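You operate a simulated robot arm through the tools that you are given. There is no shell and no other tool. Be economical: measure what you need, move in short steps, check, and stop when the job is done.

You are at the controls of a simulated robot arm. One attempt, no reset.

JOB
Put things in order on the top of the steel table with one drawer. At the end: the felt pad with the teal block stands on top of the wipe box in teal (marked "WIPES"); the small teal cover cap stands where the grey bay card (marked "EMPTY") stood; the yellow service card stands where the felt pad with the teal block stood; the grey bay card from the top of the steel table with one drawer stands where the yellow service card stood; whatever was shut is shut again. Leave all else as you found it, and nothing knocked over.
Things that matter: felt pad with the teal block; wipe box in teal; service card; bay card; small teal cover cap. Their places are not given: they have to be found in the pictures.

The check looks at the end state, three seconds after you hand in, the way a careful person would. Anything else that was tipped, shoved, dropped, spilled or broken makes it a failure. A push-on lid holds only when it is set on centred and level and pressed home; a screw cap is set on level and turned clockwise until tight.

ROBOT AND FRAMES
A 7-joint arm with a two-finger parallel gripper, fixed in place. Base frame: the origin is at the foot of the arm, x ahead of it, y to its left, z up; the work surface is at about z = 0. Units: mm, degrees, N and s.
With the tool pointing down near the work surface it reaches from about 240 to 620 mm from the base axis. Its first joint turns from -66.0 to 66.0 degrees. Payload 2.6 kg.
Tool frame: the origin (TCP) lies between the finger pads and is the grasp point; the fingertips stand 30 mm ahead of it; z points along the fingers, y is the line along which they close. Largest opening 94 mm; finger width 28, thickness 10; the body of the gripper, 50 by 96 mm, starts 55 mm behind the TCP.
Orientation is that of the tool frame in the base frame, as [roll, pitch, yaw] about the fixed x, y, z axes, in that order (R = Rz(yaw) Ry(pitch) Rx(roll)). With the fingers straight down and closing along the base's y, the tool's x points along the base's -x, its y along +y and its z along -z.

CONTROLS
- The arm moves only by the tool nudge_tool. Its argument "increments" is a list of rows, each an object of numbers (a shift or turn left out is 0, a gripper value left out holds the last): "dx", "dy", "dz": the shift along the tool's x, y, z in mm; "rx", "ry", "rz": the turn, a rotation vector about the tool's x, y, z in degrees; "gripper": the closure, from 0 (fully open) to 1 (shut). In form: [{"dx": .., "dy": .., "dz": .., "rx": .., "ry": .., "rz": .., "gripper": ..}, ...]. A call has 1 to 8 rows; each row is the pose to reach, as a shift and turn from the pose commanded when the call began, along the tool's axes at that moment. Each row takes 0.2 s and may step no farther than 50 mm and 8.6 degrees from the row before; otherwise, or with a gripper value out of range, the whole call is refused. Where a pose cannot be reached the arm comes as near as it can. A force on the tool above 40 N (or 10 N above the force at the start of the call, whichever is more), or a blocked arm, ends the call early, and 0.2 s more pass. The fingers move at their own pace (about 72 mm/s each) and stop on an object; they squeeze with about 37 N. The grip force told is the motor's: it shows also when the fingers shut on nothing. Time passes only in rows, and 0.2 s behind the last, so rows that repeat a pose let the fingers close. It gives the time, the measured TCP pose, the force on the tool (base axes), the opening and the grip force at its end, in the units of the frame above (readings bear some noise).
- Cameras (640 x 400 px; columns grow to the right, rows downward): "scene" is fixed at [43.8, 440, 561.4]; the picture's right is [-0.68, -0.74, 0.00], its down [-0.43, 0.40, -0.81] and it looks along [0.59, -0.55, -0.59] (base axes); focal length 326 px, centre (320, 200). "wrist" rides on the gripper at [76, 14, -103] in the tool frame; the picture's right is [-0.18, 0.98, 0.00], its down [-0.75, -0.14, -0.64] and it looks along [-0.63, -0.12, 0.77] (tool axes); focal length 243 px, centre (320, 200).
- camera(camera): a new picture of that camera. The clock stands still meanwhile.
- locate(camera, pixels): there is no depth. For up to 12 entries [column, row, z] of the newest picture of that camera ("zoom" is the newest enlarged one), the place [x, y] in the base frame at which the ray of that pixel passes the height z, good to about 2 mm. The clock stands still meanwhile.
- close_up(camera, box): a new picture of the part [left, top, right, bottom] of that camera's present view, enlarged. The clock stands still meanwhile.
- close_job(): hands the job in; it is judged then, once.

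Work in short steps. Measure before you move; look again where a grasp or a placing could have gone wrong, and mend it. You have 80 turns and 46 pictures in all, those below and enlarged ones among them. Open the gripper and draw the arm clear of the work before you hand the job in, unless the task says otherwise; then end with one line.

The tools are called after "Emit:" as a command line: name --argument value ..., lists and objects as JSON in quotes. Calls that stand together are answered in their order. nudge_tool: Moves the arm, as the interface text tells. Its arguments: {"type":"object","properties":{"increments":{"type":"array","items":{"type":"object","properties":{"dx":{"type":"number"},"dy":{"type":"number"},"dz":{"type":"number"},"rx":{"type":"number"},"ry":{"type":"number"},"rz":{"type":"number"},"gripper":{"type":"number"}}}}},"required":["increments"]} The other tools are called the same way: camera (camera) takes a picture; locate (camera, pixels) gives the place at which the rays of pixels pass given heights; close_up (camera, box) takes an enlarged picture of a part of a camera's view; close_job () hands the job in.

At the start:

```text
time: 0.0
tool_pos: [326.5, -33.5, 347.3]
ee_rot: [-180.0, 0.0, -180.0]
wrist_force: [-0.8, -0.3, 0.2]
finger_gap: 94.1
grip_force: 0.1
```

scene: 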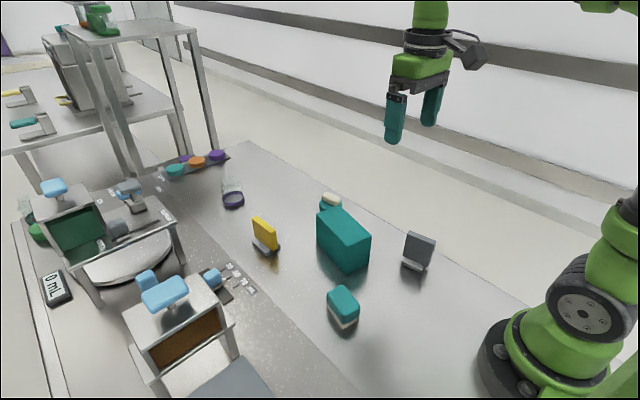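
wrist: 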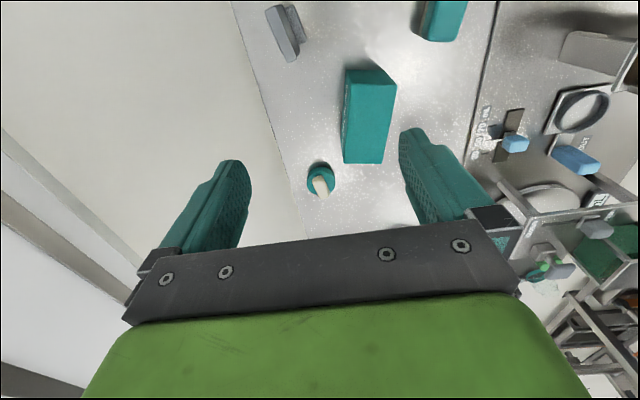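

The scene shows the yellow card near (265,236), the teal box near (343,240), the teal block at (343,308), the grey card at (418,250) and a small cap behind the box at (330,202). I'll enlarge the work area to measure.

Emit:
close_up --camera "scene" --box '[220, 170, 460, 340]'

Emit:
close_up --camera "wrist" --box '[240, 0, 500, 220]'

```text
2.35 times, centred on (340, 255) of scene
```

zoom: 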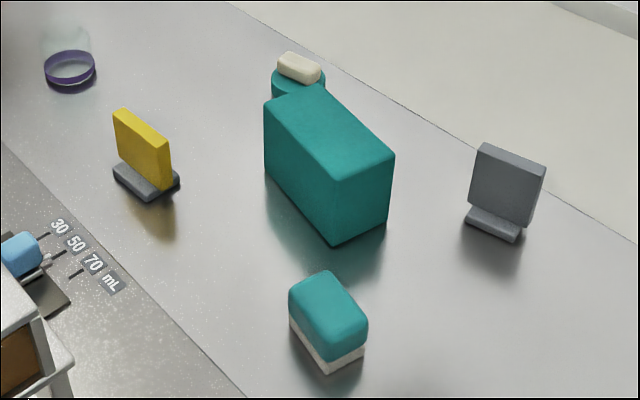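

```text
1.82 times, centred on (370, 110) of wrist
```

zoom: 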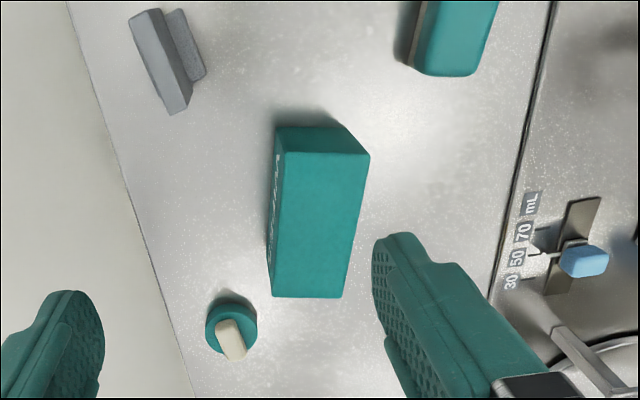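

Two candidates for the "small teal cover cap": the one behind the box, and one in the row of coloured discs at (175,170). I'll look at the latter and at the first from closer up.

Emit:
close_up --camera "scene" --box '[100, 140, 260, 240]'

Emit:
close_up --camera "scene" --box '[300, 180, 380, 230]'

```text
4.00 times, centred on (180, 190) of scene
```

zoom: 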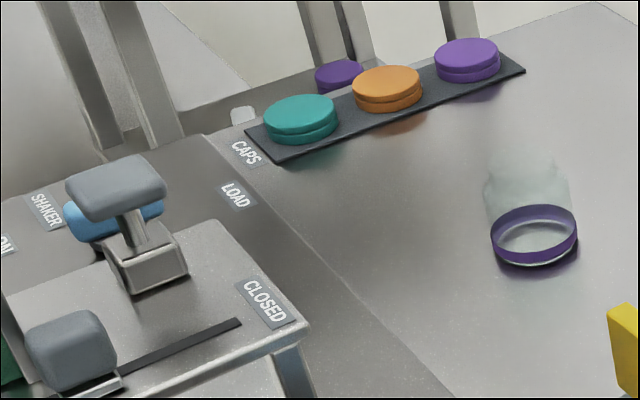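

```text
8.00 times, centred on (340, 205) of scene
```

zoom: 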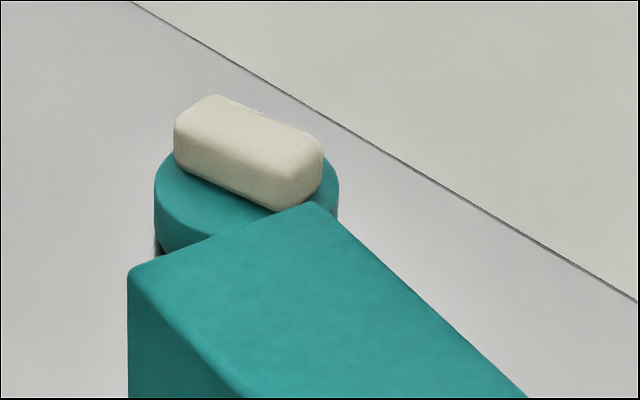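

Locating the base corners at table height from the scene view, and features from the wrist view.

Emit:
locate --camera "scene" --pixels '[[346.4, 273.3, 0], [316.6, 242.2, 0], [368.9, 264.3, 0], [343.4, 328.1, 0], [327.2, 306.8, 0], [359.1, 320.9, 0], [401.6, 263.9, 0], [425, 272.4, 0], [251.6, 243.1, 0], [267.7, 255, 0], [280.5, 247.8, 0], [319.75, 211.25, 0]]'

Emit:
locate --camera "wrist" --pixels '[[343, 163, 0], [381, 163, 0], [397, 85, 0], [397, 85, 80], [345, 69, 80], [343, 163, 80], [381, 163, 80], [308, 180, 0], [335, 180, 0], [321, 192, 0], [321, 165, 0], [320, 185, 20]]'

```text
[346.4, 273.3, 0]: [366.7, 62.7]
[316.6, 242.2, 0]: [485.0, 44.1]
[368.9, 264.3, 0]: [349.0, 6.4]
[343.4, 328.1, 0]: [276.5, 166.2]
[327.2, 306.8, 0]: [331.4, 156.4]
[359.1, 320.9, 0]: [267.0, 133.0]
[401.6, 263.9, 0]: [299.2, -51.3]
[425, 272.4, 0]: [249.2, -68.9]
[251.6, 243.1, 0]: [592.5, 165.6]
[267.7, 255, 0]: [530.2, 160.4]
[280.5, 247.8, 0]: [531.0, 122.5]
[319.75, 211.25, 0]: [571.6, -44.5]
```

```text
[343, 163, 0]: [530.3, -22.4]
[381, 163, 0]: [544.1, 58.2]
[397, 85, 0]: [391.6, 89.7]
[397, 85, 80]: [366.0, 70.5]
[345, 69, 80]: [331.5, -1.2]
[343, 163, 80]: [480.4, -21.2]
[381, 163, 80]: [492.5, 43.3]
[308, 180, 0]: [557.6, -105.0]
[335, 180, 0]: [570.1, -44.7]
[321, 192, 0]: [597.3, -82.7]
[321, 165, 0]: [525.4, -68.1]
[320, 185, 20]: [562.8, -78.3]
```

All cards are graspable with fingers closing roughly along y. I'll move back and lower for a better wrist view of the eraser, box and grey card.

Emit:
nudge_tool --increments '[{"dx": 20, "dy": 30, "dz": 15}, {"dx": 40, "dy": 60, "dz": 30}, {"dx": 66, "dy": 94, "dz": 47}, {"dx": 66, "dy": 94, "dz": 47}]'

Emit:
camera --camera "wrist"

```text
time: 1.0
tool_pos: [260.3, 60.5, 300.2]
ee_rot: [-179.9, 0.0, 179.9]
wrist_force: [0.2, -0.7, -0.4]
finger_gap: 94.1
grip_force: 0.0
```

```text
39 pictures are left
```

wrist: 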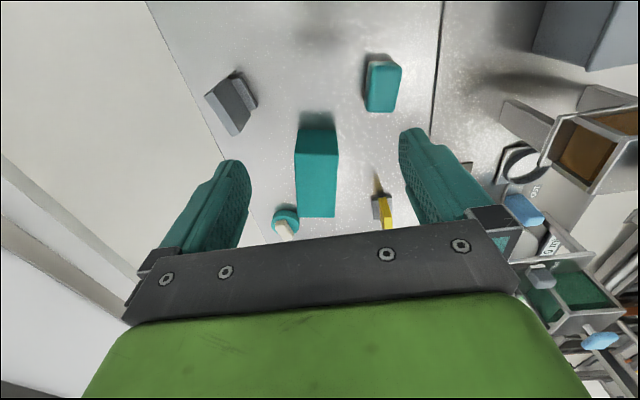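

Good overview. I'll enlarge it for accurate pixels.

Emit:
close_up --camera "wrist" --box '[200, 40, 420, 178]'

```text
2.90 times, centred on (310, 109) of wrist
```

zoom: 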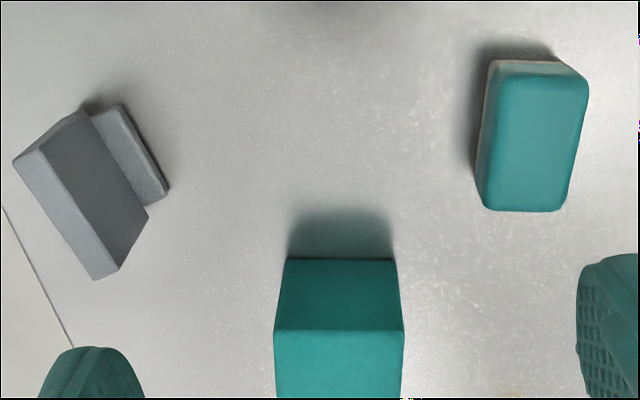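

Emit:
locate --camera "zoom" --pixels '[[290, 258, 0], [393, 260, 0], [275, 331, 80], [404, 331, 80], [489, 63, 0], [498, 72, 40], [588, 80, 40], [565, 210, 40], [482, 205, 40], [121, 103, 0], [170, 193, 0], [95, 278, 60]]'

Emit:
locate --camera "zoom" --pixels '[[15, 160, 60], [40, 148, 60], [120, 270, 60], [82, 110, 10], [148, 215, 10], [275, 331, 70], [404, 331, 70]]'

Emit:
locate --camera "wrist" --pixels '[[298, 216, 80], [335, 217, 80], [298, 216, 70], [335, 217, 70], [285, 214, 20], [272, 217, 20], [299, 217, 20]]'

Emit:
locate --camera "scene" --pixels '[[344.3, 246, 80], [371, 236.5, 80], [317, 214, 80], [338, 206, 80], [344.3, 246, 90], [371, 236.5, 90], [317, 214, 90], [338, 206, 90]]'

```text
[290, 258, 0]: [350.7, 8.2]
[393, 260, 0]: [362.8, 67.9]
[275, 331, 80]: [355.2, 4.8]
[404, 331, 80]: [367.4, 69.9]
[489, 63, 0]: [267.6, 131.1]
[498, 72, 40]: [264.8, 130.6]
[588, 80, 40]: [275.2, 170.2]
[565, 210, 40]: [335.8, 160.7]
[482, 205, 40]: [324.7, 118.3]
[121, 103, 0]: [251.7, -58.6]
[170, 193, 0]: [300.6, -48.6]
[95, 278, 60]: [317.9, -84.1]
```

```text
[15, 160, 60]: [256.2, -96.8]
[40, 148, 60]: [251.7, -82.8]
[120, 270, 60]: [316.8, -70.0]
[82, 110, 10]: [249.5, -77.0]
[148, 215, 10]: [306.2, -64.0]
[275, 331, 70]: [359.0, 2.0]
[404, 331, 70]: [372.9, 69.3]
```

```text
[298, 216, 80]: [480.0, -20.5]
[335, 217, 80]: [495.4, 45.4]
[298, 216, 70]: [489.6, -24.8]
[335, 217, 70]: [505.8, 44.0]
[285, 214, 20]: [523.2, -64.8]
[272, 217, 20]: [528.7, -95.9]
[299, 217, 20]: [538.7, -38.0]
```

```text
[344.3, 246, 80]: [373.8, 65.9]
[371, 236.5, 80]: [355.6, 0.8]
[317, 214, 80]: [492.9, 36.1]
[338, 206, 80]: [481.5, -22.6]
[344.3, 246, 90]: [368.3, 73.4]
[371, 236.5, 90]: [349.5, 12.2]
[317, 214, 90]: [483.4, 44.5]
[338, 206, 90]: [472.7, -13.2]
```

Box: top centre ≈ (423,24), z ≈ 85, long axis at −11°. Eraser: centre ≈ (299,144), long axis −10°. Moving above the eraser, rotated to match, and checking at height.

Emit:
nudge_tool --increments '[{"dx": -15, "dy": 30, "dz": 30, "rz": 5}, {"dx": -30, "dy": 60, "dz": 70, "rz": 10.5}, {"dx": -39, "dy": 83.5, "dz": 110, "rz": 10.5}, {"dx": -39, "dy": 83.5, "dz": 155, "rz": 10.5}, {"dx": -39, "dy": 83.5, "dz": 190, "rz": 10.5}, {"dx": -39, "dy": 83.5, "dz": 190, "rz": 10.5}]'

Emit:
camera --camera "wrist"

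Emit:
close_up --camera "scene" --box '[240, 200, 480, 350]'

```text
refused: row 2 steps farther than a row can; nothing moved
```

```text
37 pictures are left
```

wrist: 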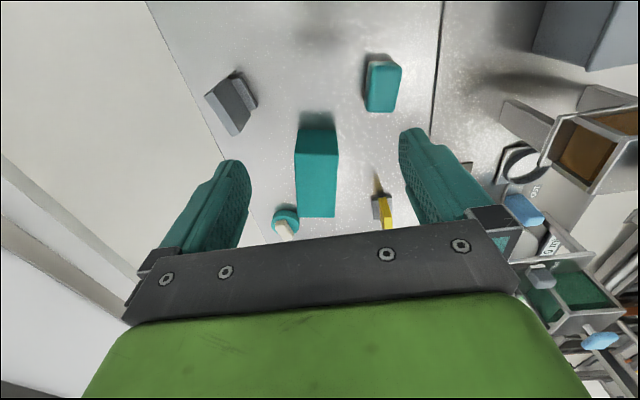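

```text
2.67 times, centred on (360, 275) of scene
```

zoom: 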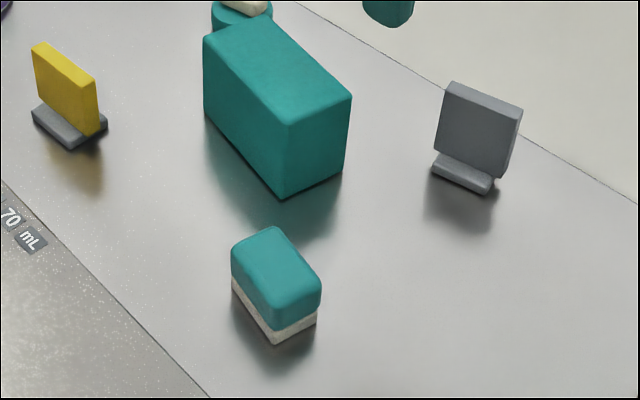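

The step was too long; nothing moved. I'll repeat it in smaller rows.

Emit:
nudge_tool --increments '[{"dx": -15, "dy": 30, "dz": 20, "rz": 5}, {"dx": -30, "dy": 60, "dz": 45, "rz": 10.5}, {"dx": -39, "dy": 83.5, "dz": 85, "rz": 10.5}, {"dx": -39, "dy": 83.5, "dz": 130, "rz": 10.5}, {"dx": -39, "dy": 83.5, "dz": 170, "rz": 10.5}, {"dx": -39, "dy": 83.5, "dz": 190, "rz": 10.5}, {"dx": -39, "dy": 83.5, "dz": 190, "rz": 10.5}]'

Emit:
camera --camera "wrist"

Emit:
close_up --camera "scene" --box '[240, 200, 480, 350]'

```text
time: 2.6
tool_pos: [300.9, 143.3, 111.8]
ee_rot: [-179.9, -0.1, 169.5]
wrist_force: [0.4, -0.7, 0.8]
finger_gap: 93.6
grip_force: 0.1
```

```text
35 pictures are left
```

wrist: 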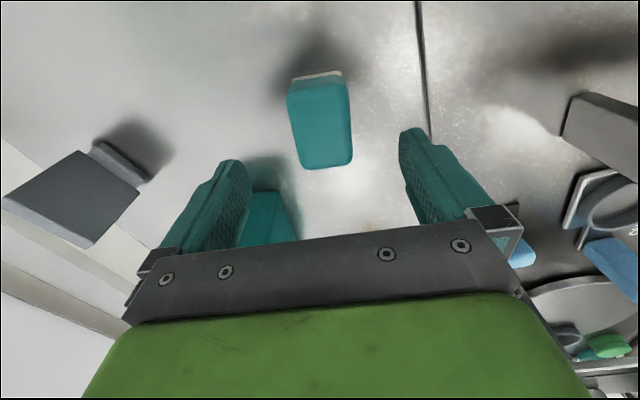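

```text
2.67 times, centred on (360, 275) of scene
```

zoom: 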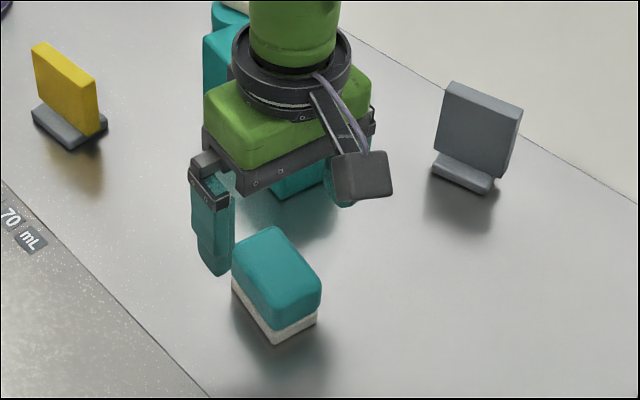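

The wrist view shows the eraser at (288–352, 75–170), seemingly between the fingers. I check the top-face corners.

Emit:
locate --camera "wrist" --pixels '[[288, 92, 42], [348, 84, 42], [353, 160, 42], [303, 169, 42], [288, 92, 35], [348, 84, 35], [353, 160, 35], [303, 169, 35], [343, 71, 0], [291, 77, 0]]'

Emit:
locate --camera "zoom" --pixels '[[231, 248, 42], [276, 312, 42], [321, 292, 42], [280, 230, 42], [276, 344, 0], [233, 289, 0], [317, 320, 0]]'

```text
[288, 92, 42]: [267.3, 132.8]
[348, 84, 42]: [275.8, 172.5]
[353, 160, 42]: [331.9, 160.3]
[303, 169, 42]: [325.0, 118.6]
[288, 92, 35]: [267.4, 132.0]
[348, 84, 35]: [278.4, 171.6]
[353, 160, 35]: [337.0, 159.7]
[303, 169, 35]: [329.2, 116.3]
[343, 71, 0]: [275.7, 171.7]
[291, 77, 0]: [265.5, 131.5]
```

```text
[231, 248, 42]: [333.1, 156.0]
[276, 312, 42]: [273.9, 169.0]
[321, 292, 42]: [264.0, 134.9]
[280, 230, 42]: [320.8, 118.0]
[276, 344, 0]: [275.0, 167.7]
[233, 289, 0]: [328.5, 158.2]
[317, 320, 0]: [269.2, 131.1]
```

Eraser centre ≈ (299.5,145), height ≈ 42. Descending to TCP z ≈ 36 and closing.

Emit:
nudge_tool --increments '[{"dx": 1, "dy": 1.5, "dz": 40}, {"dx": 1, "dy": 1.5, "dz": 66}, {"dx": 1, "dy": 1.5, "dz": 76}, {"dx": 1, "dy": 1.5, "dz": 76, "gripper": 1}, {"dx": 1, "dy": 1.5, "dz": 76, "gripper": 1}, {"dx": 1, "dy": 1.5, "dz": 76, "gripper": 1}, {"dx": 1, "dy": 1.5, "dz": 76, "gripper": 1}]'

```text
time: 4.2
tool_pos: [299.1, 145.8, 34.4]
ee_rot: [179.9, 0.0, 169.5]
wrist_force: [0.0, -0.6, 0.7]
finger_gap: 47.7
grip_force: 36.8
```

Held (gap 47.7, 37 N). Lifting to z ≈ 160 then moving over the box centre.

Emit:
nudge_tool --increments '[{"dz": -10}, {"dz": -50}, {"dz": -95}, {"dz": -130}, {"dx": -36, "dy": -24.3, "dz": -130}, {"dx": -72, "dy": -48.6, "dz": -130}, {"dx": -108, "dy": -73, "dz": -130}, {"dx": -142, "dy": -96, "dz": -130}]'

Emit:
camera --camera "scene"

Emit:
camera --camera "wrist"

```text
time: 6.0
tool_pos: [421.7, 23.3, 163.7]
ee_rot: [-180.0, -0.1, 169.4]
wrist_force: [0.5, -0.6, -0.2]
finger_gap: 47.6
grip_force: 37.2
```

```text
33 pictures are left
```

scene: 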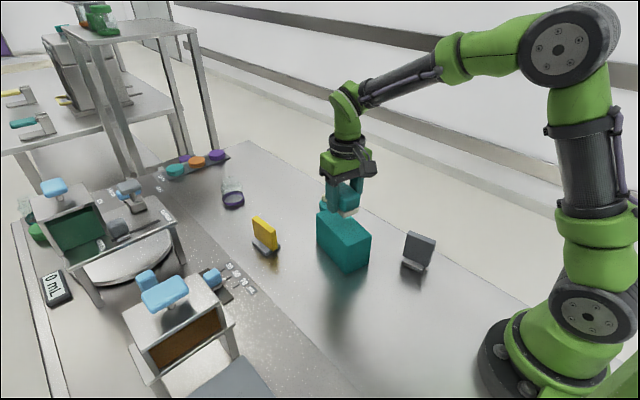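

```text
32 pictures are left
```

wrist: 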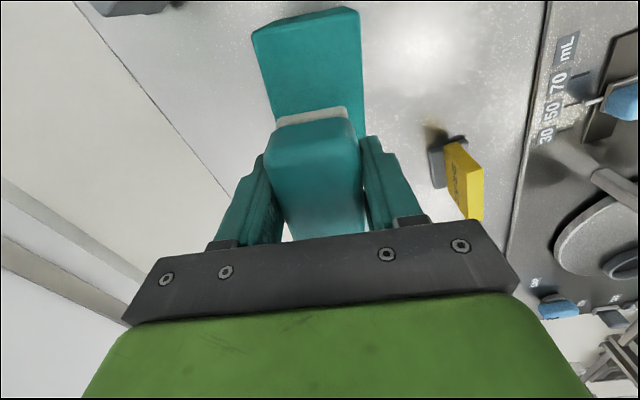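

Over the box. Check the box's near top edge from here (pixels (252,35),(360,10)).

Emit:
locate --camera "wrist" --pixels '[[253, 36, 85], [359, 10, 85], [253, 36, 80], [359, 10, 80], [274, 112, 85], [363, 125, 85]]'

Emit:
nudge_tool --increments '[{"dz": 15}, {"dz": 30}, {"dz": 35}]'

Emit:
close_up --camera "scene" --box '[295, 170, 395, 280]'

```text
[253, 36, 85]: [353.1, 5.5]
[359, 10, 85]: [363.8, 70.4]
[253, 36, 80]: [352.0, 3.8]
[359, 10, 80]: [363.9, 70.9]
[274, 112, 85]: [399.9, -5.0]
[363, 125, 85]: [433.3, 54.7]
```

```text
time: 6.8
tool_pos: [422.2, 25.1, 130.4]
ee_rot: [-180.0, 0.0, 169.4]
wrist_force: [-0.4, -0.2, -1.2]
finger_gap: 47.6
grip_force: 37.4
```

```text
3.64 times, centred on (345, 225) of scene
```

zoom: 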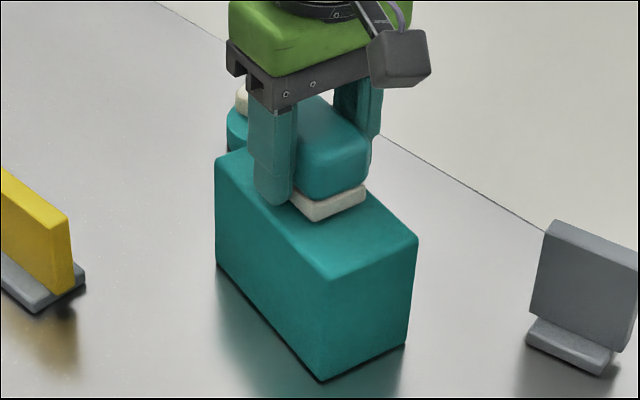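

Near the top, close to centred. Lowering slowly until a contact force shows.

Emit:
nudge_tool --increments '[{"dz": 3}, {"dz": 5}, {"dz": 7}]'

```text
time: 7.6
tool_pos: [421.8, 26.4, 124.6]
ee_rot: [179.9, 0.1, 169.4]
wrist_force: [-7.9, -0.7, 21.4]
finger_gap: 47.6
grip_force: 36.6
```

Contact (21 N) at TCP z≈124.6. Easing up 1 mm, opening and rising.

Emit:
nudge_tool --increments '[{"dz": -1}, {"dz": -1, "gripper": 0}, {"dz": -1, "gripper": 0}, {"dz": -1, "gripper": 0}, {"dz": -30, "gripper": 0}, {"dz": -75, "gripper": 0}, {"dz": -115, "gripper": 0}]'

Emit:
close_up --camera "scene" --box '[220, 170, 460, 340]'

Emit:
camera --camera "wrist"

```text
time: 9.2
tool_pos: [422.1, 24.2, 238.7]
ee_rot: [180.0, 0.0, 169.5]
wrist_force: [1.2, 0.2, -0.6]
finger_gap: 94.1
grip_force: 0.1
```

```text
2.35 times, centred on (340, 255) of scene
```

zoom: 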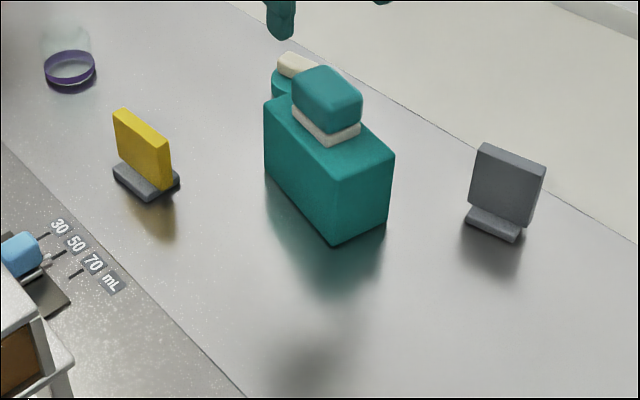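

```text
29 pictures are left
```

wrist: 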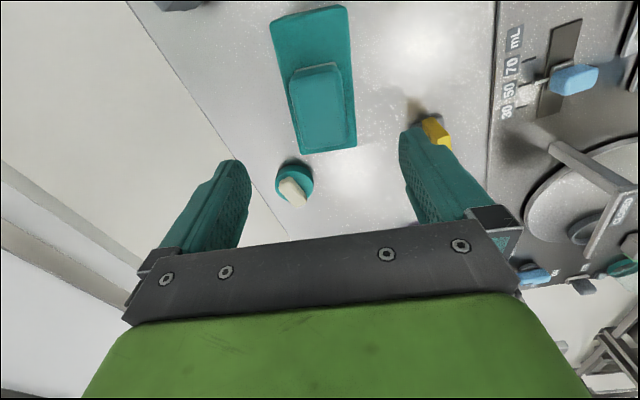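

Eraser stands on the box. Next the yellow card: move to about (540,140,225), yaw back to 180, and look.

Emit:
nudge_tool --increments '[{"dx": -24, "dy": 34, "dz": 3, "rz": -3}, {"dx": -48, "dy": 68, "dz": 6, "rz": -6}, {"dx": -72, "dy": 102, "dz": 10, "rz": -10.5}, {"dx": -95, "dy": 135.5, "dz": 14, "rz": -10.5}, {"dx": -95, "dy": 135.5, "dz": 14, "rz": -10.5}]'

Emit:
camera --camera "wrist"

```text
time: 10.4
tool_pos: [540.2, 142.7, 223.1]
ee_rot: [-179.9, -0.1, 180.0]
wrist_force: [-0.6, 0.0, 0.2]
finger_gap: 94.0
grip_force: 0.0
```

```text
28 pictures are left
```

wrist: 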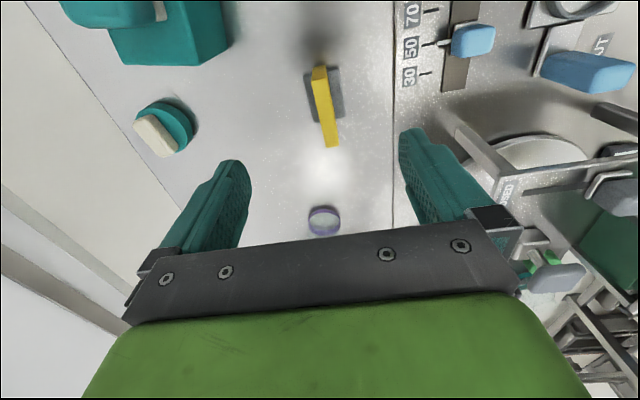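

Emit:
close_up --camera "wrist" --box '[260, 40, 400, 240]'

Emit:
close_up --camera "wrist" --box '[120, 80, 220, 170]'

Emit:
locate --camera "wrist" --pixels '[[312, 68, 60], [326, 66, 60], [325, 147, 60], [339, 146, 60], [304, 75, 5], [337, 66, 5], [344, 115, 5], [314, 123, 5], [134, 120, 20], [165, 98, 20], [195, 125, 20], [160, 150, 20]]'

```text
2.00 times, centred on (330, 140) of wrist
```

zoom: 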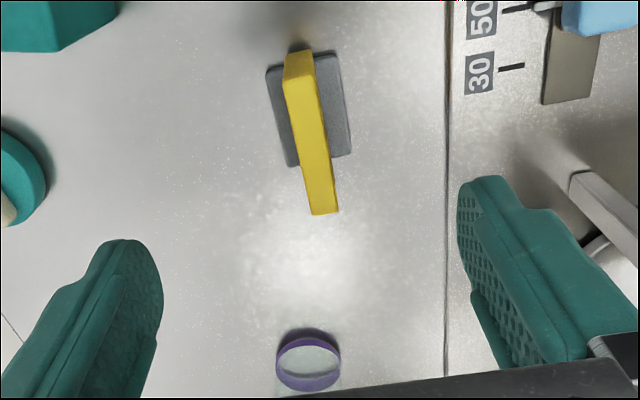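

```text
4.44 times, centred on (170, 125) of wrist
```

zoom: 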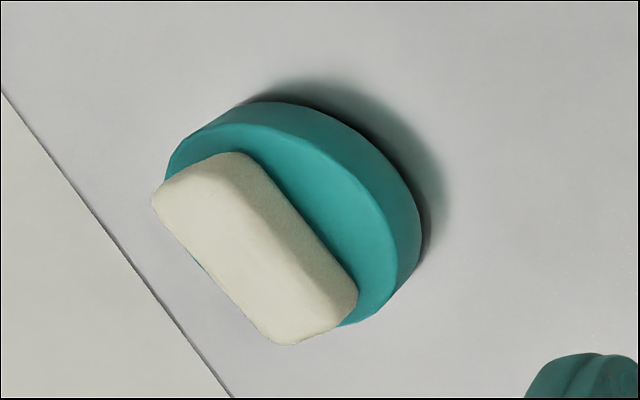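

```text
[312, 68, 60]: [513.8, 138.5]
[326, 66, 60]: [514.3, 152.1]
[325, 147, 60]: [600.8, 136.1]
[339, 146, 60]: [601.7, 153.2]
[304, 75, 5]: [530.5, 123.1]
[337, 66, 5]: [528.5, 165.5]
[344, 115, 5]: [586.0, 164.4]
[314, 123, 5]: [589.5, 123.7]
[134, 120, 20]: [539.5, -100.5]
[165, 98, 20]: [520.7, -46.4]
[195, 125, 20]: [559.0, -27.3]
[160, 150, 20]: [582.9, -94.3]
```

Yellow card: base centre ≈ (558.5,144), yaw ≈ 0, card thin along y. Descending to TCP z ≈ 47 and closing (I'll stop short of the base with tips at z≈17).

Emit:
nudge_tool --increments '[{"dx": -9, "dy": 1, "dz": 45}, {"dx": -18.5, "dy": 1.8, "dz": 90}, {"dx": -18.5, "dy": 1.8, "dz": 125}, {"dx": -18.5, "dy": 1.8, "dz": 125}]'

Emit:
close_up --camera "scene" --box '[200, 160, 340, 270]'

Emit:
camera --camera "wrist"

```text
time: 11.4
tool_pos: [557.5, 143.7, 99.0]
ee_rot: [-180.0, 0.0, -180.0]
wrist_force: [0.1, -1.0, -0.3]
finger_gap: 94.0
grip_force: 0.0
```

```text
3.64 times, centred on (270, 215) of scene
```

zoom: 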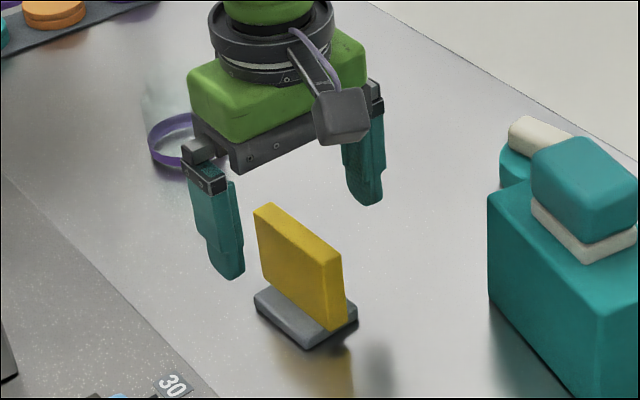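

```text
24 pictures are left
```

wrist: 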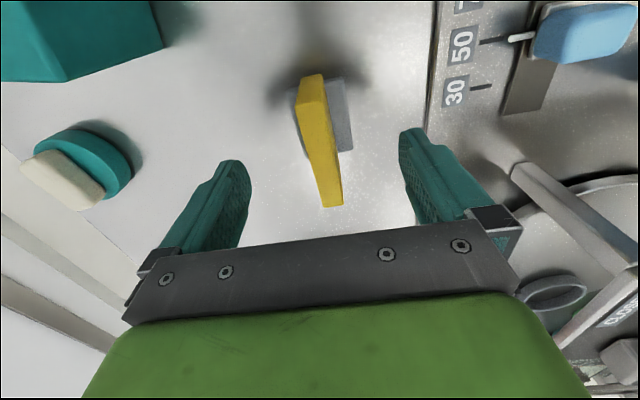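

Card lies between the fingers. Descending 50 mm more and closing.

Emit:
nudge_tool --increments '[{"dz": 25}, {"dz": 51}, {"dz": 51, "gripper": 1}, {"dz": 51, "gripper": 1}, {"dz": 51, "gripper": 1}, {"dz": 51, "gripper": 1}, {"dz": 51, "gripper": 1}]'

```text
time: 13.0
tool_pos: [558.2, 143.2, 49.0]
ee_rot: [179.9, 0.0, -180.0]
wrist_force: [-1.1, -0.6, -0.2]
finger_gap: 19.7
grip_force: 37.1
```

Held (gap 19.7). Lifting, then bringing it to the eraser's old place.

Emit:
nudge_tool --increments '[{"dz": -10}, {"dz": -50}, {"dz": -95}, {"dz": -110}, {"dx": 45, "dz": -110, "rz": 2}, {"dx": 90, "dz": -110, "rz": 5}, {"dx": 135, "dz": -110, "rz": 8}, {"dx": 175, "dz": -110, "rz": 10.5}]'

```text
time: 14.8
tool_pos: [382.1, 142.9, 158.0]
ee_rot: [-180.0, 0.0, 169.5]
wrist_force: [-0.6, -0.7, -1.1]
finger_gap: 20.1
grip_force: 36.8
```

Continuing to (299,144.5) and down to just above the table.

Emit:
nudge_tool --increments '[{"dx": 41, "dy": -6.8}, {"dx": 81.9, "dy": -13.5}, {"dx": 81.9, "dy": -13.5, "dz": 40}, {"dx": 81.9, "dy": -13.5, "dz": 80}, {"dx": 81.9, "dy": -13.5, "dz": 98}, {"dx": 81.9, "dy": -13.5, "dz": 98}]'

Emit:
close_up --camera "scene" --box '[270, 230, 420, 350]'

```text
time: 16.2
tool_pos: [299.8, 144.1, 59.0]
ee_rot: [179.9, 0.1, 169.6]
wrist_force: [0.8, -0.2, -0.9]
finger_gap: 19.6
grip_force: 36.2
```

```text
3.33 times, centred on (345, 290) of scene
```

zoom: 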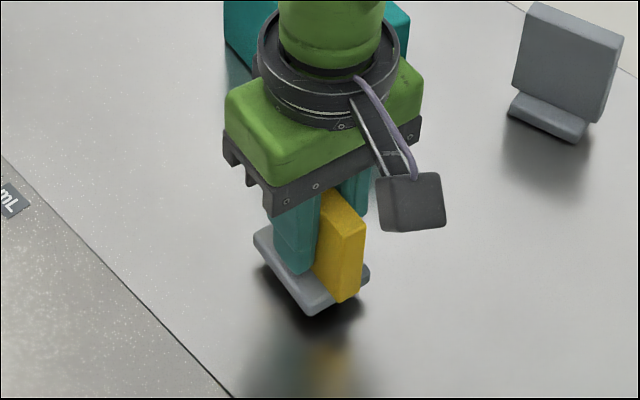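

Upright and about 10 mm above the table. Lowering gently to contact.

Emit:
nudge_tool --increments '[{"dz": 4}, {"dz": 7}, {"dz": 9}, {"dz": 10.5}]'

```text
time: 17.2
tool_pos: [299.5, 143.4, 49.5]
ee_rot: [-180.0, 0.0, 169.5]
wrist_force: [-0.9, -0.9, -1.2]
finger_gap: 19.6
grip_force: 36.7
```

Emit:
nudge_tool --increments '[{"dz": 1}, {"dz": 2}]'

```text
time: 17.8
tool_pos: [300.9, 144.0, 47.8]
ee_rot: [-179.9, 0.0, 169.5]
wrist_force: [-2.5, -1.2, 6.8]
finger_gap: 19.8
grip_force: 37.0
```

Contact (7 N). Opening and rising.

Emit:
nudge_tool --increments '[{"dz": 0, "gripper": 0}, {"gripper": 0}, {"gripper": 0}, {"dz": -40, "gripper": 0}, {"dz": -85, "gripper": 0}, {"dz": -130, "gripper": 0}, {"dz": -165, "gripper": 0}]'

Emit:
close_up --camera "scene" --box '[220, 170, 460, 340]'

```text
time: 19.4
tool_pos: [300.5, 144.2, 213.8]
ee_rot: [-180.0, -0.1, 169.5]
wrist_force: [0.5, -0.6, 0.0]
finger_gap: 94.1
grip_force: 0.1
```

```text
2.35 times, centred on (340, 255) of scene
```

zoom: 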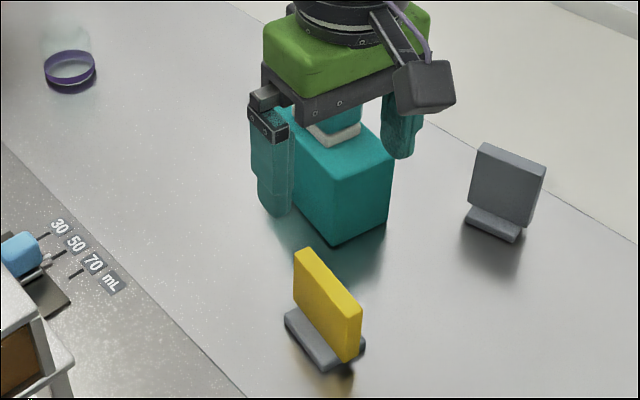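

Yellow card stands in place. Now to a viewpoint over the grey card at about (290,−65), yaw toward +12°.

Emit:
nudge_tool --increments '[{"dx": -5, "dy": -42, "rz": -4}, {"dx": -10, "dy": -84, "rz": -8}, {"dx": -15, "dy": -126, "rz": -12}, {"dx": -21, "dy": -168, "rz": -17}, {"dx": -28, "dy": -207, "rz": -22.5}, {"dx": -28, "dy": -207, "rz": -22.5}]'

Emit:
camera --camera "wrist"

Emit:
close_up --camera "wrist" --box '[240, 0, 420, 180]'

```text
time: 20.8
tool_pos: [290.6, -64.7, 213.6]
ee_rot: [-180.0, 0.0, -168.0]
wrist_force: [0.5, 0.8, -1.4]
finger_gap: 93.9
grip_force: 0.0
```

```text
21 pictures are left
```

wrist: 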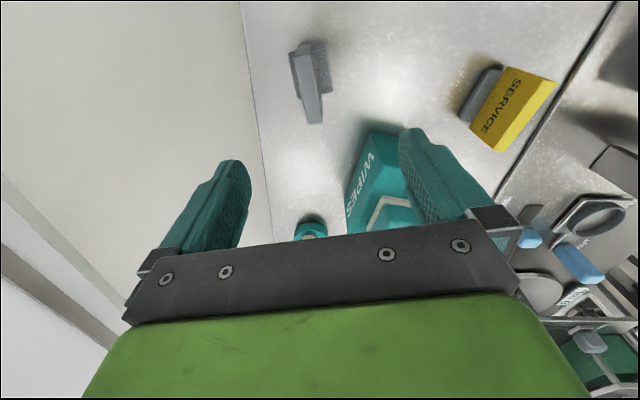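

```text
2.22 times, centred on (330, 90) of wrist
```

zoom: 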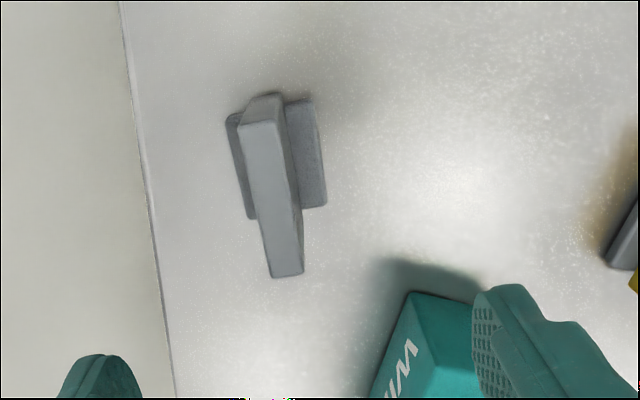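

Emit:
locate --camera "zoom" --pixels '[[228, 118, 5], [312, 98, 5], [327, 203, 5], [250, 218, 5], [239, 126, 75], [283, 120, 75], [270, 278, 75], [303, 274, 75], [239, 126, 65], [283, 120, 65], [270, 278, 65], [303, 274, 65]]'

```text
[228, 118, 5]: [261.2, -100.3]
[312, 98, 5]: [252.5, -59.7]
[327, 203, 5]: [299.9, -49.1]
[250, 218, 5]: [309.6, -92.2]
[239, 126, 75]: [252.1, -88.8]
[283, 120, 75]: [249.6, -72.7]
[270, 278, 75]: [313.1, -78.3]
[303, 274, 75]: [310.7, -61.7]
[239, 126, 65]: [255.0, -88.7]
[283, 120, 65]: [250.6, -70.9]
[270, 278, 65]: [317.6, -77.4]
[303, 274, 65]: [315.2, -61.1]
```

Grey card: base centre ≈ (281,−75.4), long axis ≈ +11°. Descending first to z≈100, then to 49 and closing.

Emit:
nudge_tool --increments '[{"dx": 6, "dy": -4, "dz": 40, "rz": 1}, {"dx": 11.6, "dy": -8.5, "dz": 80, "rz": 1}, {"dx": 11.6, "dy": -8.5, "dz": 110, "rz": 1}, {"dx": 11.6, "dy": -8.5, "dz": 110, "rz": 1}]'

Emit:
camera --camera "wrist"

```text
time: 21.8
tool_pos: [279.2, -74.2, 102.5]
ee_rot: [180.0, -0.1, -169.0]
wrist_force: [-0.4, -0.1, -0.1]
finger_gap: 93.9
grip_force: 0.0
```

```text
19 pictures are left
```

wrist: 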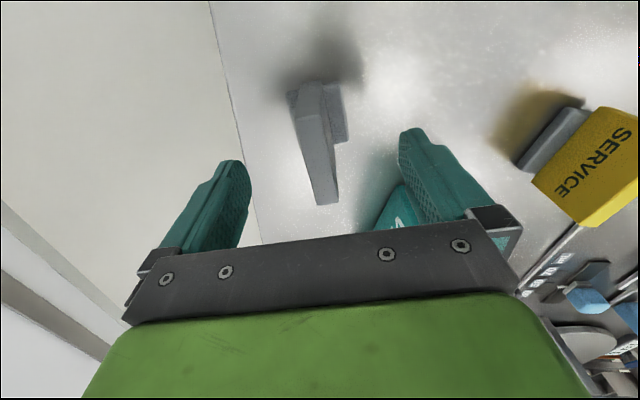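

Card sits between the fingers as the yellow one did. Down 53 mm and close.

Emit:
nudge_tool --increments '[{"dx": -1.5, "dy": -1, "dz": 25}, {"dx": -1.5, "dy": -1, "dz": 53}, {"dx": -1.5, "dy": -1, "dz": 53, "gripper": 1}, {"dx": -1.5, "dy": -1, "dz": 53, "gripper": 1}, {"dx": -1.5, "dy": -1, "dz": 53, "gripper": 1}, {"dx": -1.5, "dy": -1, "dz": 53, "gripper": 1}, {"dx": -1.5, "dy": -1, "dz": 53, "gripper": 1}]'

```text
time: 23.4
tool_pos: [280.6, -75.5, 49.7]
ee_rot: [-180.0, 0.0, -169.0]
wrist_force: [0.6, 0.7, 0.5]
finger_gap: 19.5
grip_force: 36.6
```

Held. Lifting well above the box stack.

Emit:
nudge_tool --increments '[{"dz": -10}, {"dz": -50}, {"dz": -95}, {"dz": -140}, {"dz": -170}]'

Emit:
nudge_tool --increments '[{"dx": -39.3, "dy": 20.3}, {"dx": -78.7, "dy": 40.6, "rz": 2}, {"dx": -118, "dy": 60.9, "rz": 4}, {"dx": -157.3, "dy": 81.2, "rz": 6}, {"dx": -196.7, "dy": 101.5, "rz": 8}, {"dx": -236, "dy": 121.8, "rz": 10}, {"dx": -275.4, "dy": 142.1, "rz": 11}, {"dx": -314.7, "dy": 162.4, "rz": 11}]'

```text
time: 24.6
tool_pos: [282.5, -74.9, 218.6]
ee_rot: [180.0, -0.1, -169.0]
wrist_force: [0.0, -0.1, -0.9]
finger_gap: 19.6
grip_force: 36.9
```

```text
time: 26.4
tool_pos: [560.0, 142.6, 217.1]
ee_rot: [-179.9, -0.1, -180.0]
wrist_force: [0.4, 1.0, -2.0]
finger_gap: 19.6
grip_force: 36.4
```

At the yellow card's old place. Lowering to ~58.

Emit:
nudge_tool --increments '[{"dx": 1, "dy": 0.7, "dz": 45}, {"dx": 1, "dy": 0.7, "dz": 90}, {"dx": 1, "dy": 0.7, "dz": 130}, {"dx": 1, "dy": 0.7, "dz": 157}, {"dx": 1, "dy": 0.7, "dz": 161}, {"dx": 1, "dy": 0.7, "dz": 164}]'

Emit:
close_up --camera "scene" --box '[200, 160, 340, 270]'

```text
time: 27.8
tool_pos: [558.9, 145.1, 56.2]
ee_rot: [-180.0, -0.1, 179.9]
wrist_force: [0.2, -0.2, -0.6]
finger_gap: 19.8
grip_force: 37.1
```

```text
3.64 times, centred on (270, 215) of scene
```

zoom: 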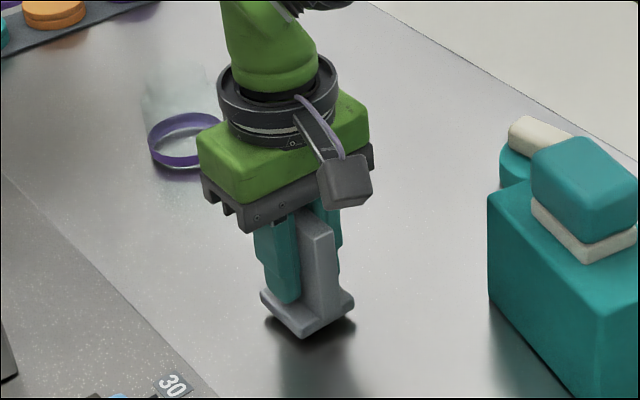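

Upright, a few mm up. Lowering to contact.

Emit:
nudge_tool --increments '[{"dz": 3}, {"dz": 5}, {"dz": 6.5}, {"dz": 8}]'

```text
time: 28.8
tool_pos: [558.2, 143.8, 47.7]
ee_rot: [-180.0, 0.0, 180.0]
wrist_force: [-2.0, -0.5, 5.8]
finger_gap: 19.4
grip_force: 36.9
```

Contact. Opening and rising.

Emit:
nudge_tool --increments '[{"gripper": 0}, {"gripper": 0}, {"gripper": 0}, {"dz": -40, "gripper": 0}, {"dz": -85, "gripper": 0}, {"dz": -130, "gripper": 0}, {"dz": -170, "gripper": 0}]'

Emit:
nudge_tool --increments '[{"dx": 5, "dy": -45}, {"dx": 8, "dy": -90}, {"dx": 8, "dy": -135}, {"dx": 8, "dy": -180}, {"dx": 8, "dy": -212}, {"dx": 8, "dy": -212}]'

Emit:
camera --camera "wrist"

Emit:
camera --camera "scene"

```text
time: 30.4
tool_pos: [558.5, 144.3, 218.4]
ee_rot: [179.9, 0.0, -180.0]
wrist_force: [-0.1, 0.1, 1.0]
finger_gap: 93.9
grip_force: 0.1
```

```text
time: 31.8
tool_pos: [549.7, -68.5, 218.4]
ee_rot: [-180.0, -0.1, -180.0]
wrist_force: [0.2, -0.9, 0.1]
finger_gap: 94.1
grip_force: 0.1
```

```text
17 pictures are left
```

wrist: 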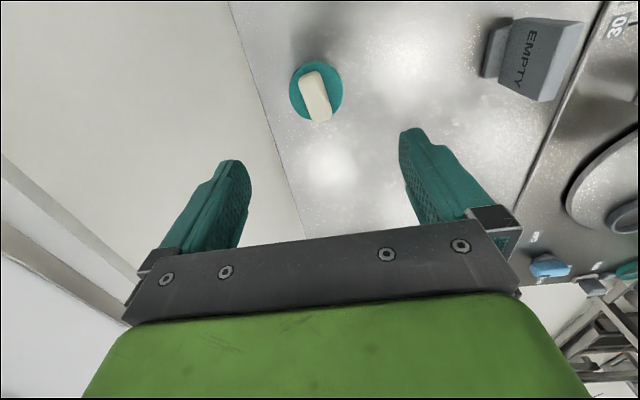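

```text
16 pictures are left
```

scene: 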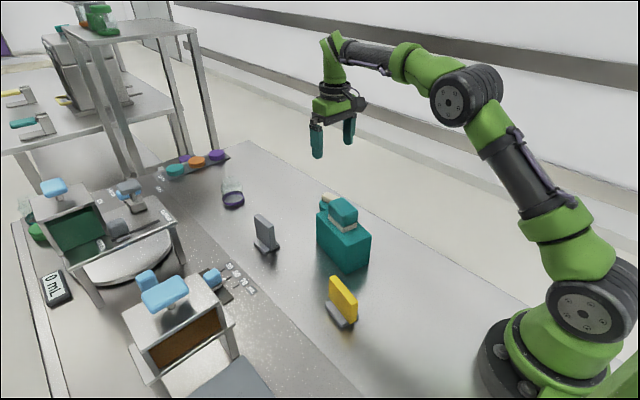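

Emit:
close_up --camera "wrist" --box '[270, 40, 370, 140]'

```text
4.00 times, centred on (320, 90) of wrist
```

zoom: 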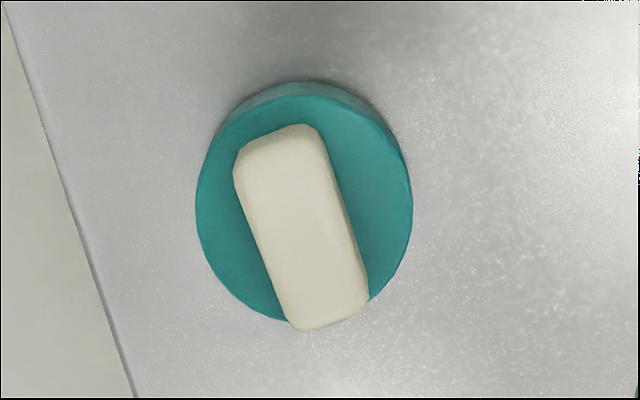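

Emit:
locate --camera "zoom" --pixels '[[196, 205, 20], [412, 195, 20], [303, 96, 20], [305, 326, 20], [305, 82, 0], [235, 175, 38], [315, 126, 38], [300, 330, 38], [368, 295, 38], [300, 228, 38]]'

Emit:
locate --camera "scene" --pixels '[[319.75, 205, 20], [319.75, 211.25, 0]]'

```text
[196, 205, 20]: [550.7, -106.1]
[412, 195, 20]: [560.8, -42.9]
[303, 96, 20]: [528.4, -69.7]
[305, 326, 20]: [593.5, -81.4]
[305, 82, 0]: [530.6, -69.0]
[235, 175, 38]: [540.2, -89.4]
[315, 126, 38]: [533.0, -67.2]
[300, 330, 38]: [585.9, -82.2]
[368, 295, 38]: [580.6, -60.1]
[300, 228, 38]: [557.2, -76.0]
```

```text
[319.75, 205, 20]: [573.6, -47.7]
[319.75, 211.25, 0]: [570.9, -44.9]
```

Cap disc: centre ≈ (559,−75), diameter ≈ 64, fits in the opening. Descending to z≈85 first for a check.

Emit:
nudge_tool --increments '[{"dx": -5, "dy": -3, "dz": 40}, {"dx": -9.5, "dy": -6.5, "dz": 85}, {"dx": -9.5, "dy": -6.5, "dz": 125}, {"dx": -9.5, "dy": -6.5, "dz": 125}]'

Emit:
close_up --camera "wrist" --box '[200, 60, 450, 220]'

```text
time: 32.8
tool_pos: [559.7, -73.5, 91.4]
ee_rot: [180.0, 0.0, -180.0]
wrist_force: [-0.1, -0.6, 0.6]
finger_gap: 93.8
grip_force: 0.1
```

```text
2.50 times, centred on (325, 140) of wrist
```

zoom: 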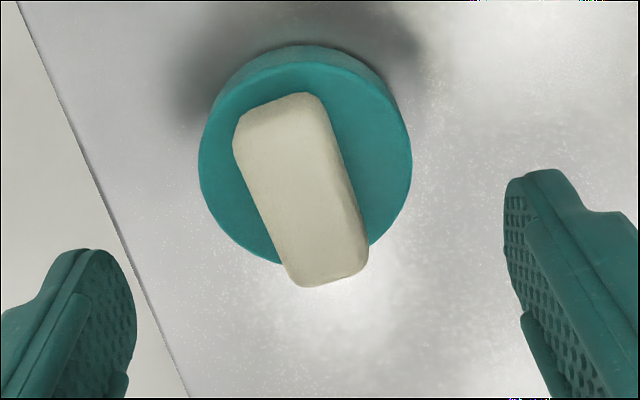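

Emit:
locate --camera "zoom" --pixels '[[199, 165, 20], [411, 160, 20], [300, 62, 20], [275, 262, 20], [300, 45, 0], [300, 195, 40]]'

```text
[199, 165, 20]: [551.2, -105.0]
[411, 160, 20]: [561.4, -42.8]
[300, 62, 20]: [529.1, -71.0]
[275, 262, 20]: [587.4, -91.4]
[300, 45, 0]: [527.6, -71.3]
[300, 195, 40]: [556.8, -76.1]
```

Centre ≈ (559.5,−74) confirmed. Descending to TCP z≈34 and closing.

Emit:
nudge_tool --increments '[{"dz": 30}, {"dz": 50}, {"dz": 57.5}, {"dz": 57.5, "gripper": 1}, {"dz": 57.5, "gripper": 1}, {"dz": 57.5, "gripper": 1}, {"dz": 57.5, "gripper": 1}]'

```text
time: 34.4
tool_pos: [559.9, -75.1, 34.7]
ee_rot: [180.0, 0.0, -180.0]
wrist_force: [1.2, -0.3, -0.1]
finger_gap: 61.6
grip_force: 37.7
```

Gripped (gap 61.6). Lifting a little and looking at what is under and whether it hangs level.

Emit:
nudge_tool --increments '[{"dz": -5}, {"dz": -20}, {"dz": -45}, {"dz": -85}, {"dz": -85}]'

Emit:
close_up --camera "scene" --box '[250, 120, 410, 240]'

Emit:
camera --camera "wrist"

```text
time: 35.6
tool_pos: [560.0, -73.8, 120.3]
ee_rot: [180.0, -0.1, -180.0]
wrist_force: [1.0, -0.6, -0.4]
finger_gap: 61.7
grip_force: 37.0
```

```text
3.33 times, centred on (330, 180) of scene
```

zoom: 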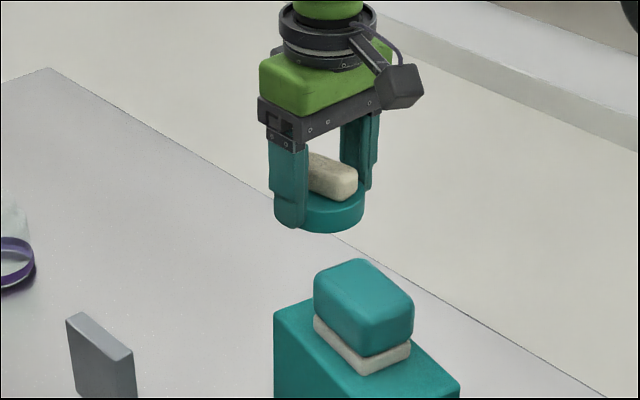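

```text
12 pictures are left
```

wrist: 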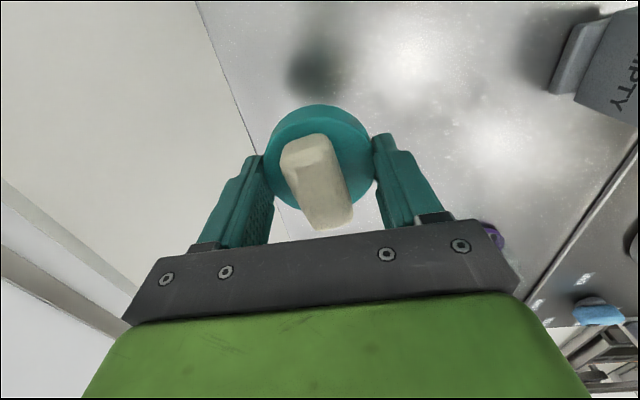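

Held level, nothing left beneath it. Raising and carrying to the grey card's old place (281,−75).

Emit:
nudge_tool --increments '[{"dz": -40}, {"dz": -80}, {"dx": 40, "dz": -80}, {"dx": 80, "dz": -80}, {"dx": 120, "dz": -80}, {"dx": 160, "dz": -80}, {"dx": 200, "dz": -80}, {"dx": 240, "dz": -80}]'

Emit:
nudge_tool --increments '[{"dx": 38.5, "dy": -1}, {"dx": 38.5, "dy": -1, "dz": 40}, {"dx": 38.5, "dy": -1, "dz": 80}, {"dx": 38.5, "dy": -1, "dz": 120}, {"dx": 38.5, "dy": -1, "dz": 145}, {"dx": 38.5, "dy": -1, "dz": 155}, {"dx": 38.5, "dy": -1, "dz": 155}]'

Emit:
close_up --camera "scene" --box '[340, 200, 480, 300]'

```text
time: 37.4
tool_pos: [321.1, -74.9, 201.1]
ee_rot: [180.0, 0.0, 180.0]
wrist_force: [-0.3, 0.3, -1.4]
finger_gap: 61.9
grip_force: 37.1
```

```text
time: 39.0
tool_pos: [283.1, -75.6, 45.4]
ee_rot: [180.0, 0.0, -180.0]
wrist_force: [0.2, 0.4, -0.3]
finger_gap: 61.6
grip_force: 36.7
```

```text
4.00 times, centred on (410, 250) of scene
```

zoom: 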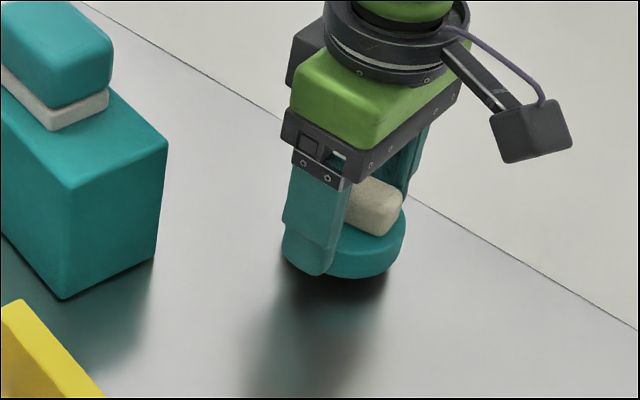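

Level, ~10 mm above the table. Lowering to contact.

Emit:
nudge_tool --increments '[{"dx": 1.3, "dz": 5}, {"dx": 1.3, "dz": 8}, {"dx": 1.3, "dz": 10}, {"dx": 1.3, "dz": 11}]'

```text
time: 40.0
tool_pos: [280.4, -74.3, 36.0]
ee_rot: [180.0, 0.1, -179.9]
wrist_force: [-3.7, 0.4, 8.9]
finger_gap: 61.7
grip_force: 36.8
```

Contact (9 N). Opening and rising.

Emit:
nudge_tool --increments '[{"gripper": 0}, {"gripper": 0}, {"gripper": 0}, {"dz": -40, "gripper": 0}, {"dz": -85, "gripper": 0}, {"dz": -130, "gripper": 0}, {"dz": -175, "gripper": 0}, {"dz": -220, "gripper": 0}]'

Emit:
nudge_tool --increments '[{"dx": -15, "dz": -40}, {"dx": -30, "dz": -80}, {"dx": -30, "dz": -80}]'

Emit:
camera --camera "scene"

Emit:
close_up --camera "scene" --box '[220, 170, 460, 340]'

```text
time: 41.8
tool_pos: [281.4, -76.5, 254.9]
ee_rot: [-179.9, 0.0, -180.0]
wrist_force: [0.0, 0.7, -0.5]
finger_gap: 94.0
grip_force: 0.0
```

```text
time: 42.6
tool_pos: [311.5, -76.7, 336.2]
ee_rot: [180.0, 0.0, 180.0]
wrist_force: [0.7, -0.1, -0.2]
finger_gap: 93.7
grip_force: 0.1
```

```text
10 pictures are left
```

scene: 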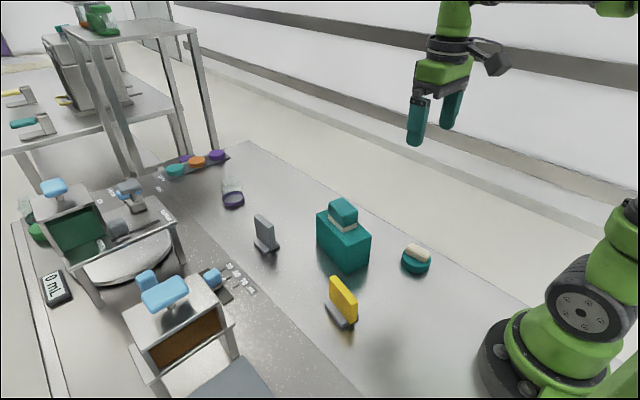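

```text
2.35 times, centred on (340, 255) of scene
```

zoom: 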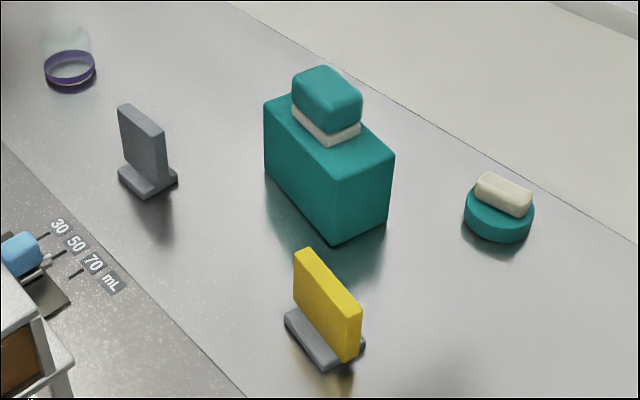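

Everything is in its new place and upright, the arm is clear and the gripper is open. Handing in.

Emit:
close_job

```text
The job is handed in.
```

All four items are in their new places, upright in the last picture, and the job is handed in: the felt pad with the teal block is on the wipe box, the yellow card is where the pad was, the grey card is where the yellow card was, and the teal cap is where the grey card was. I took the cap to be the teal disc with the cream bar behind the wipe box, not the teal one in the "CAPS" row, and I opened nothing that was shut.
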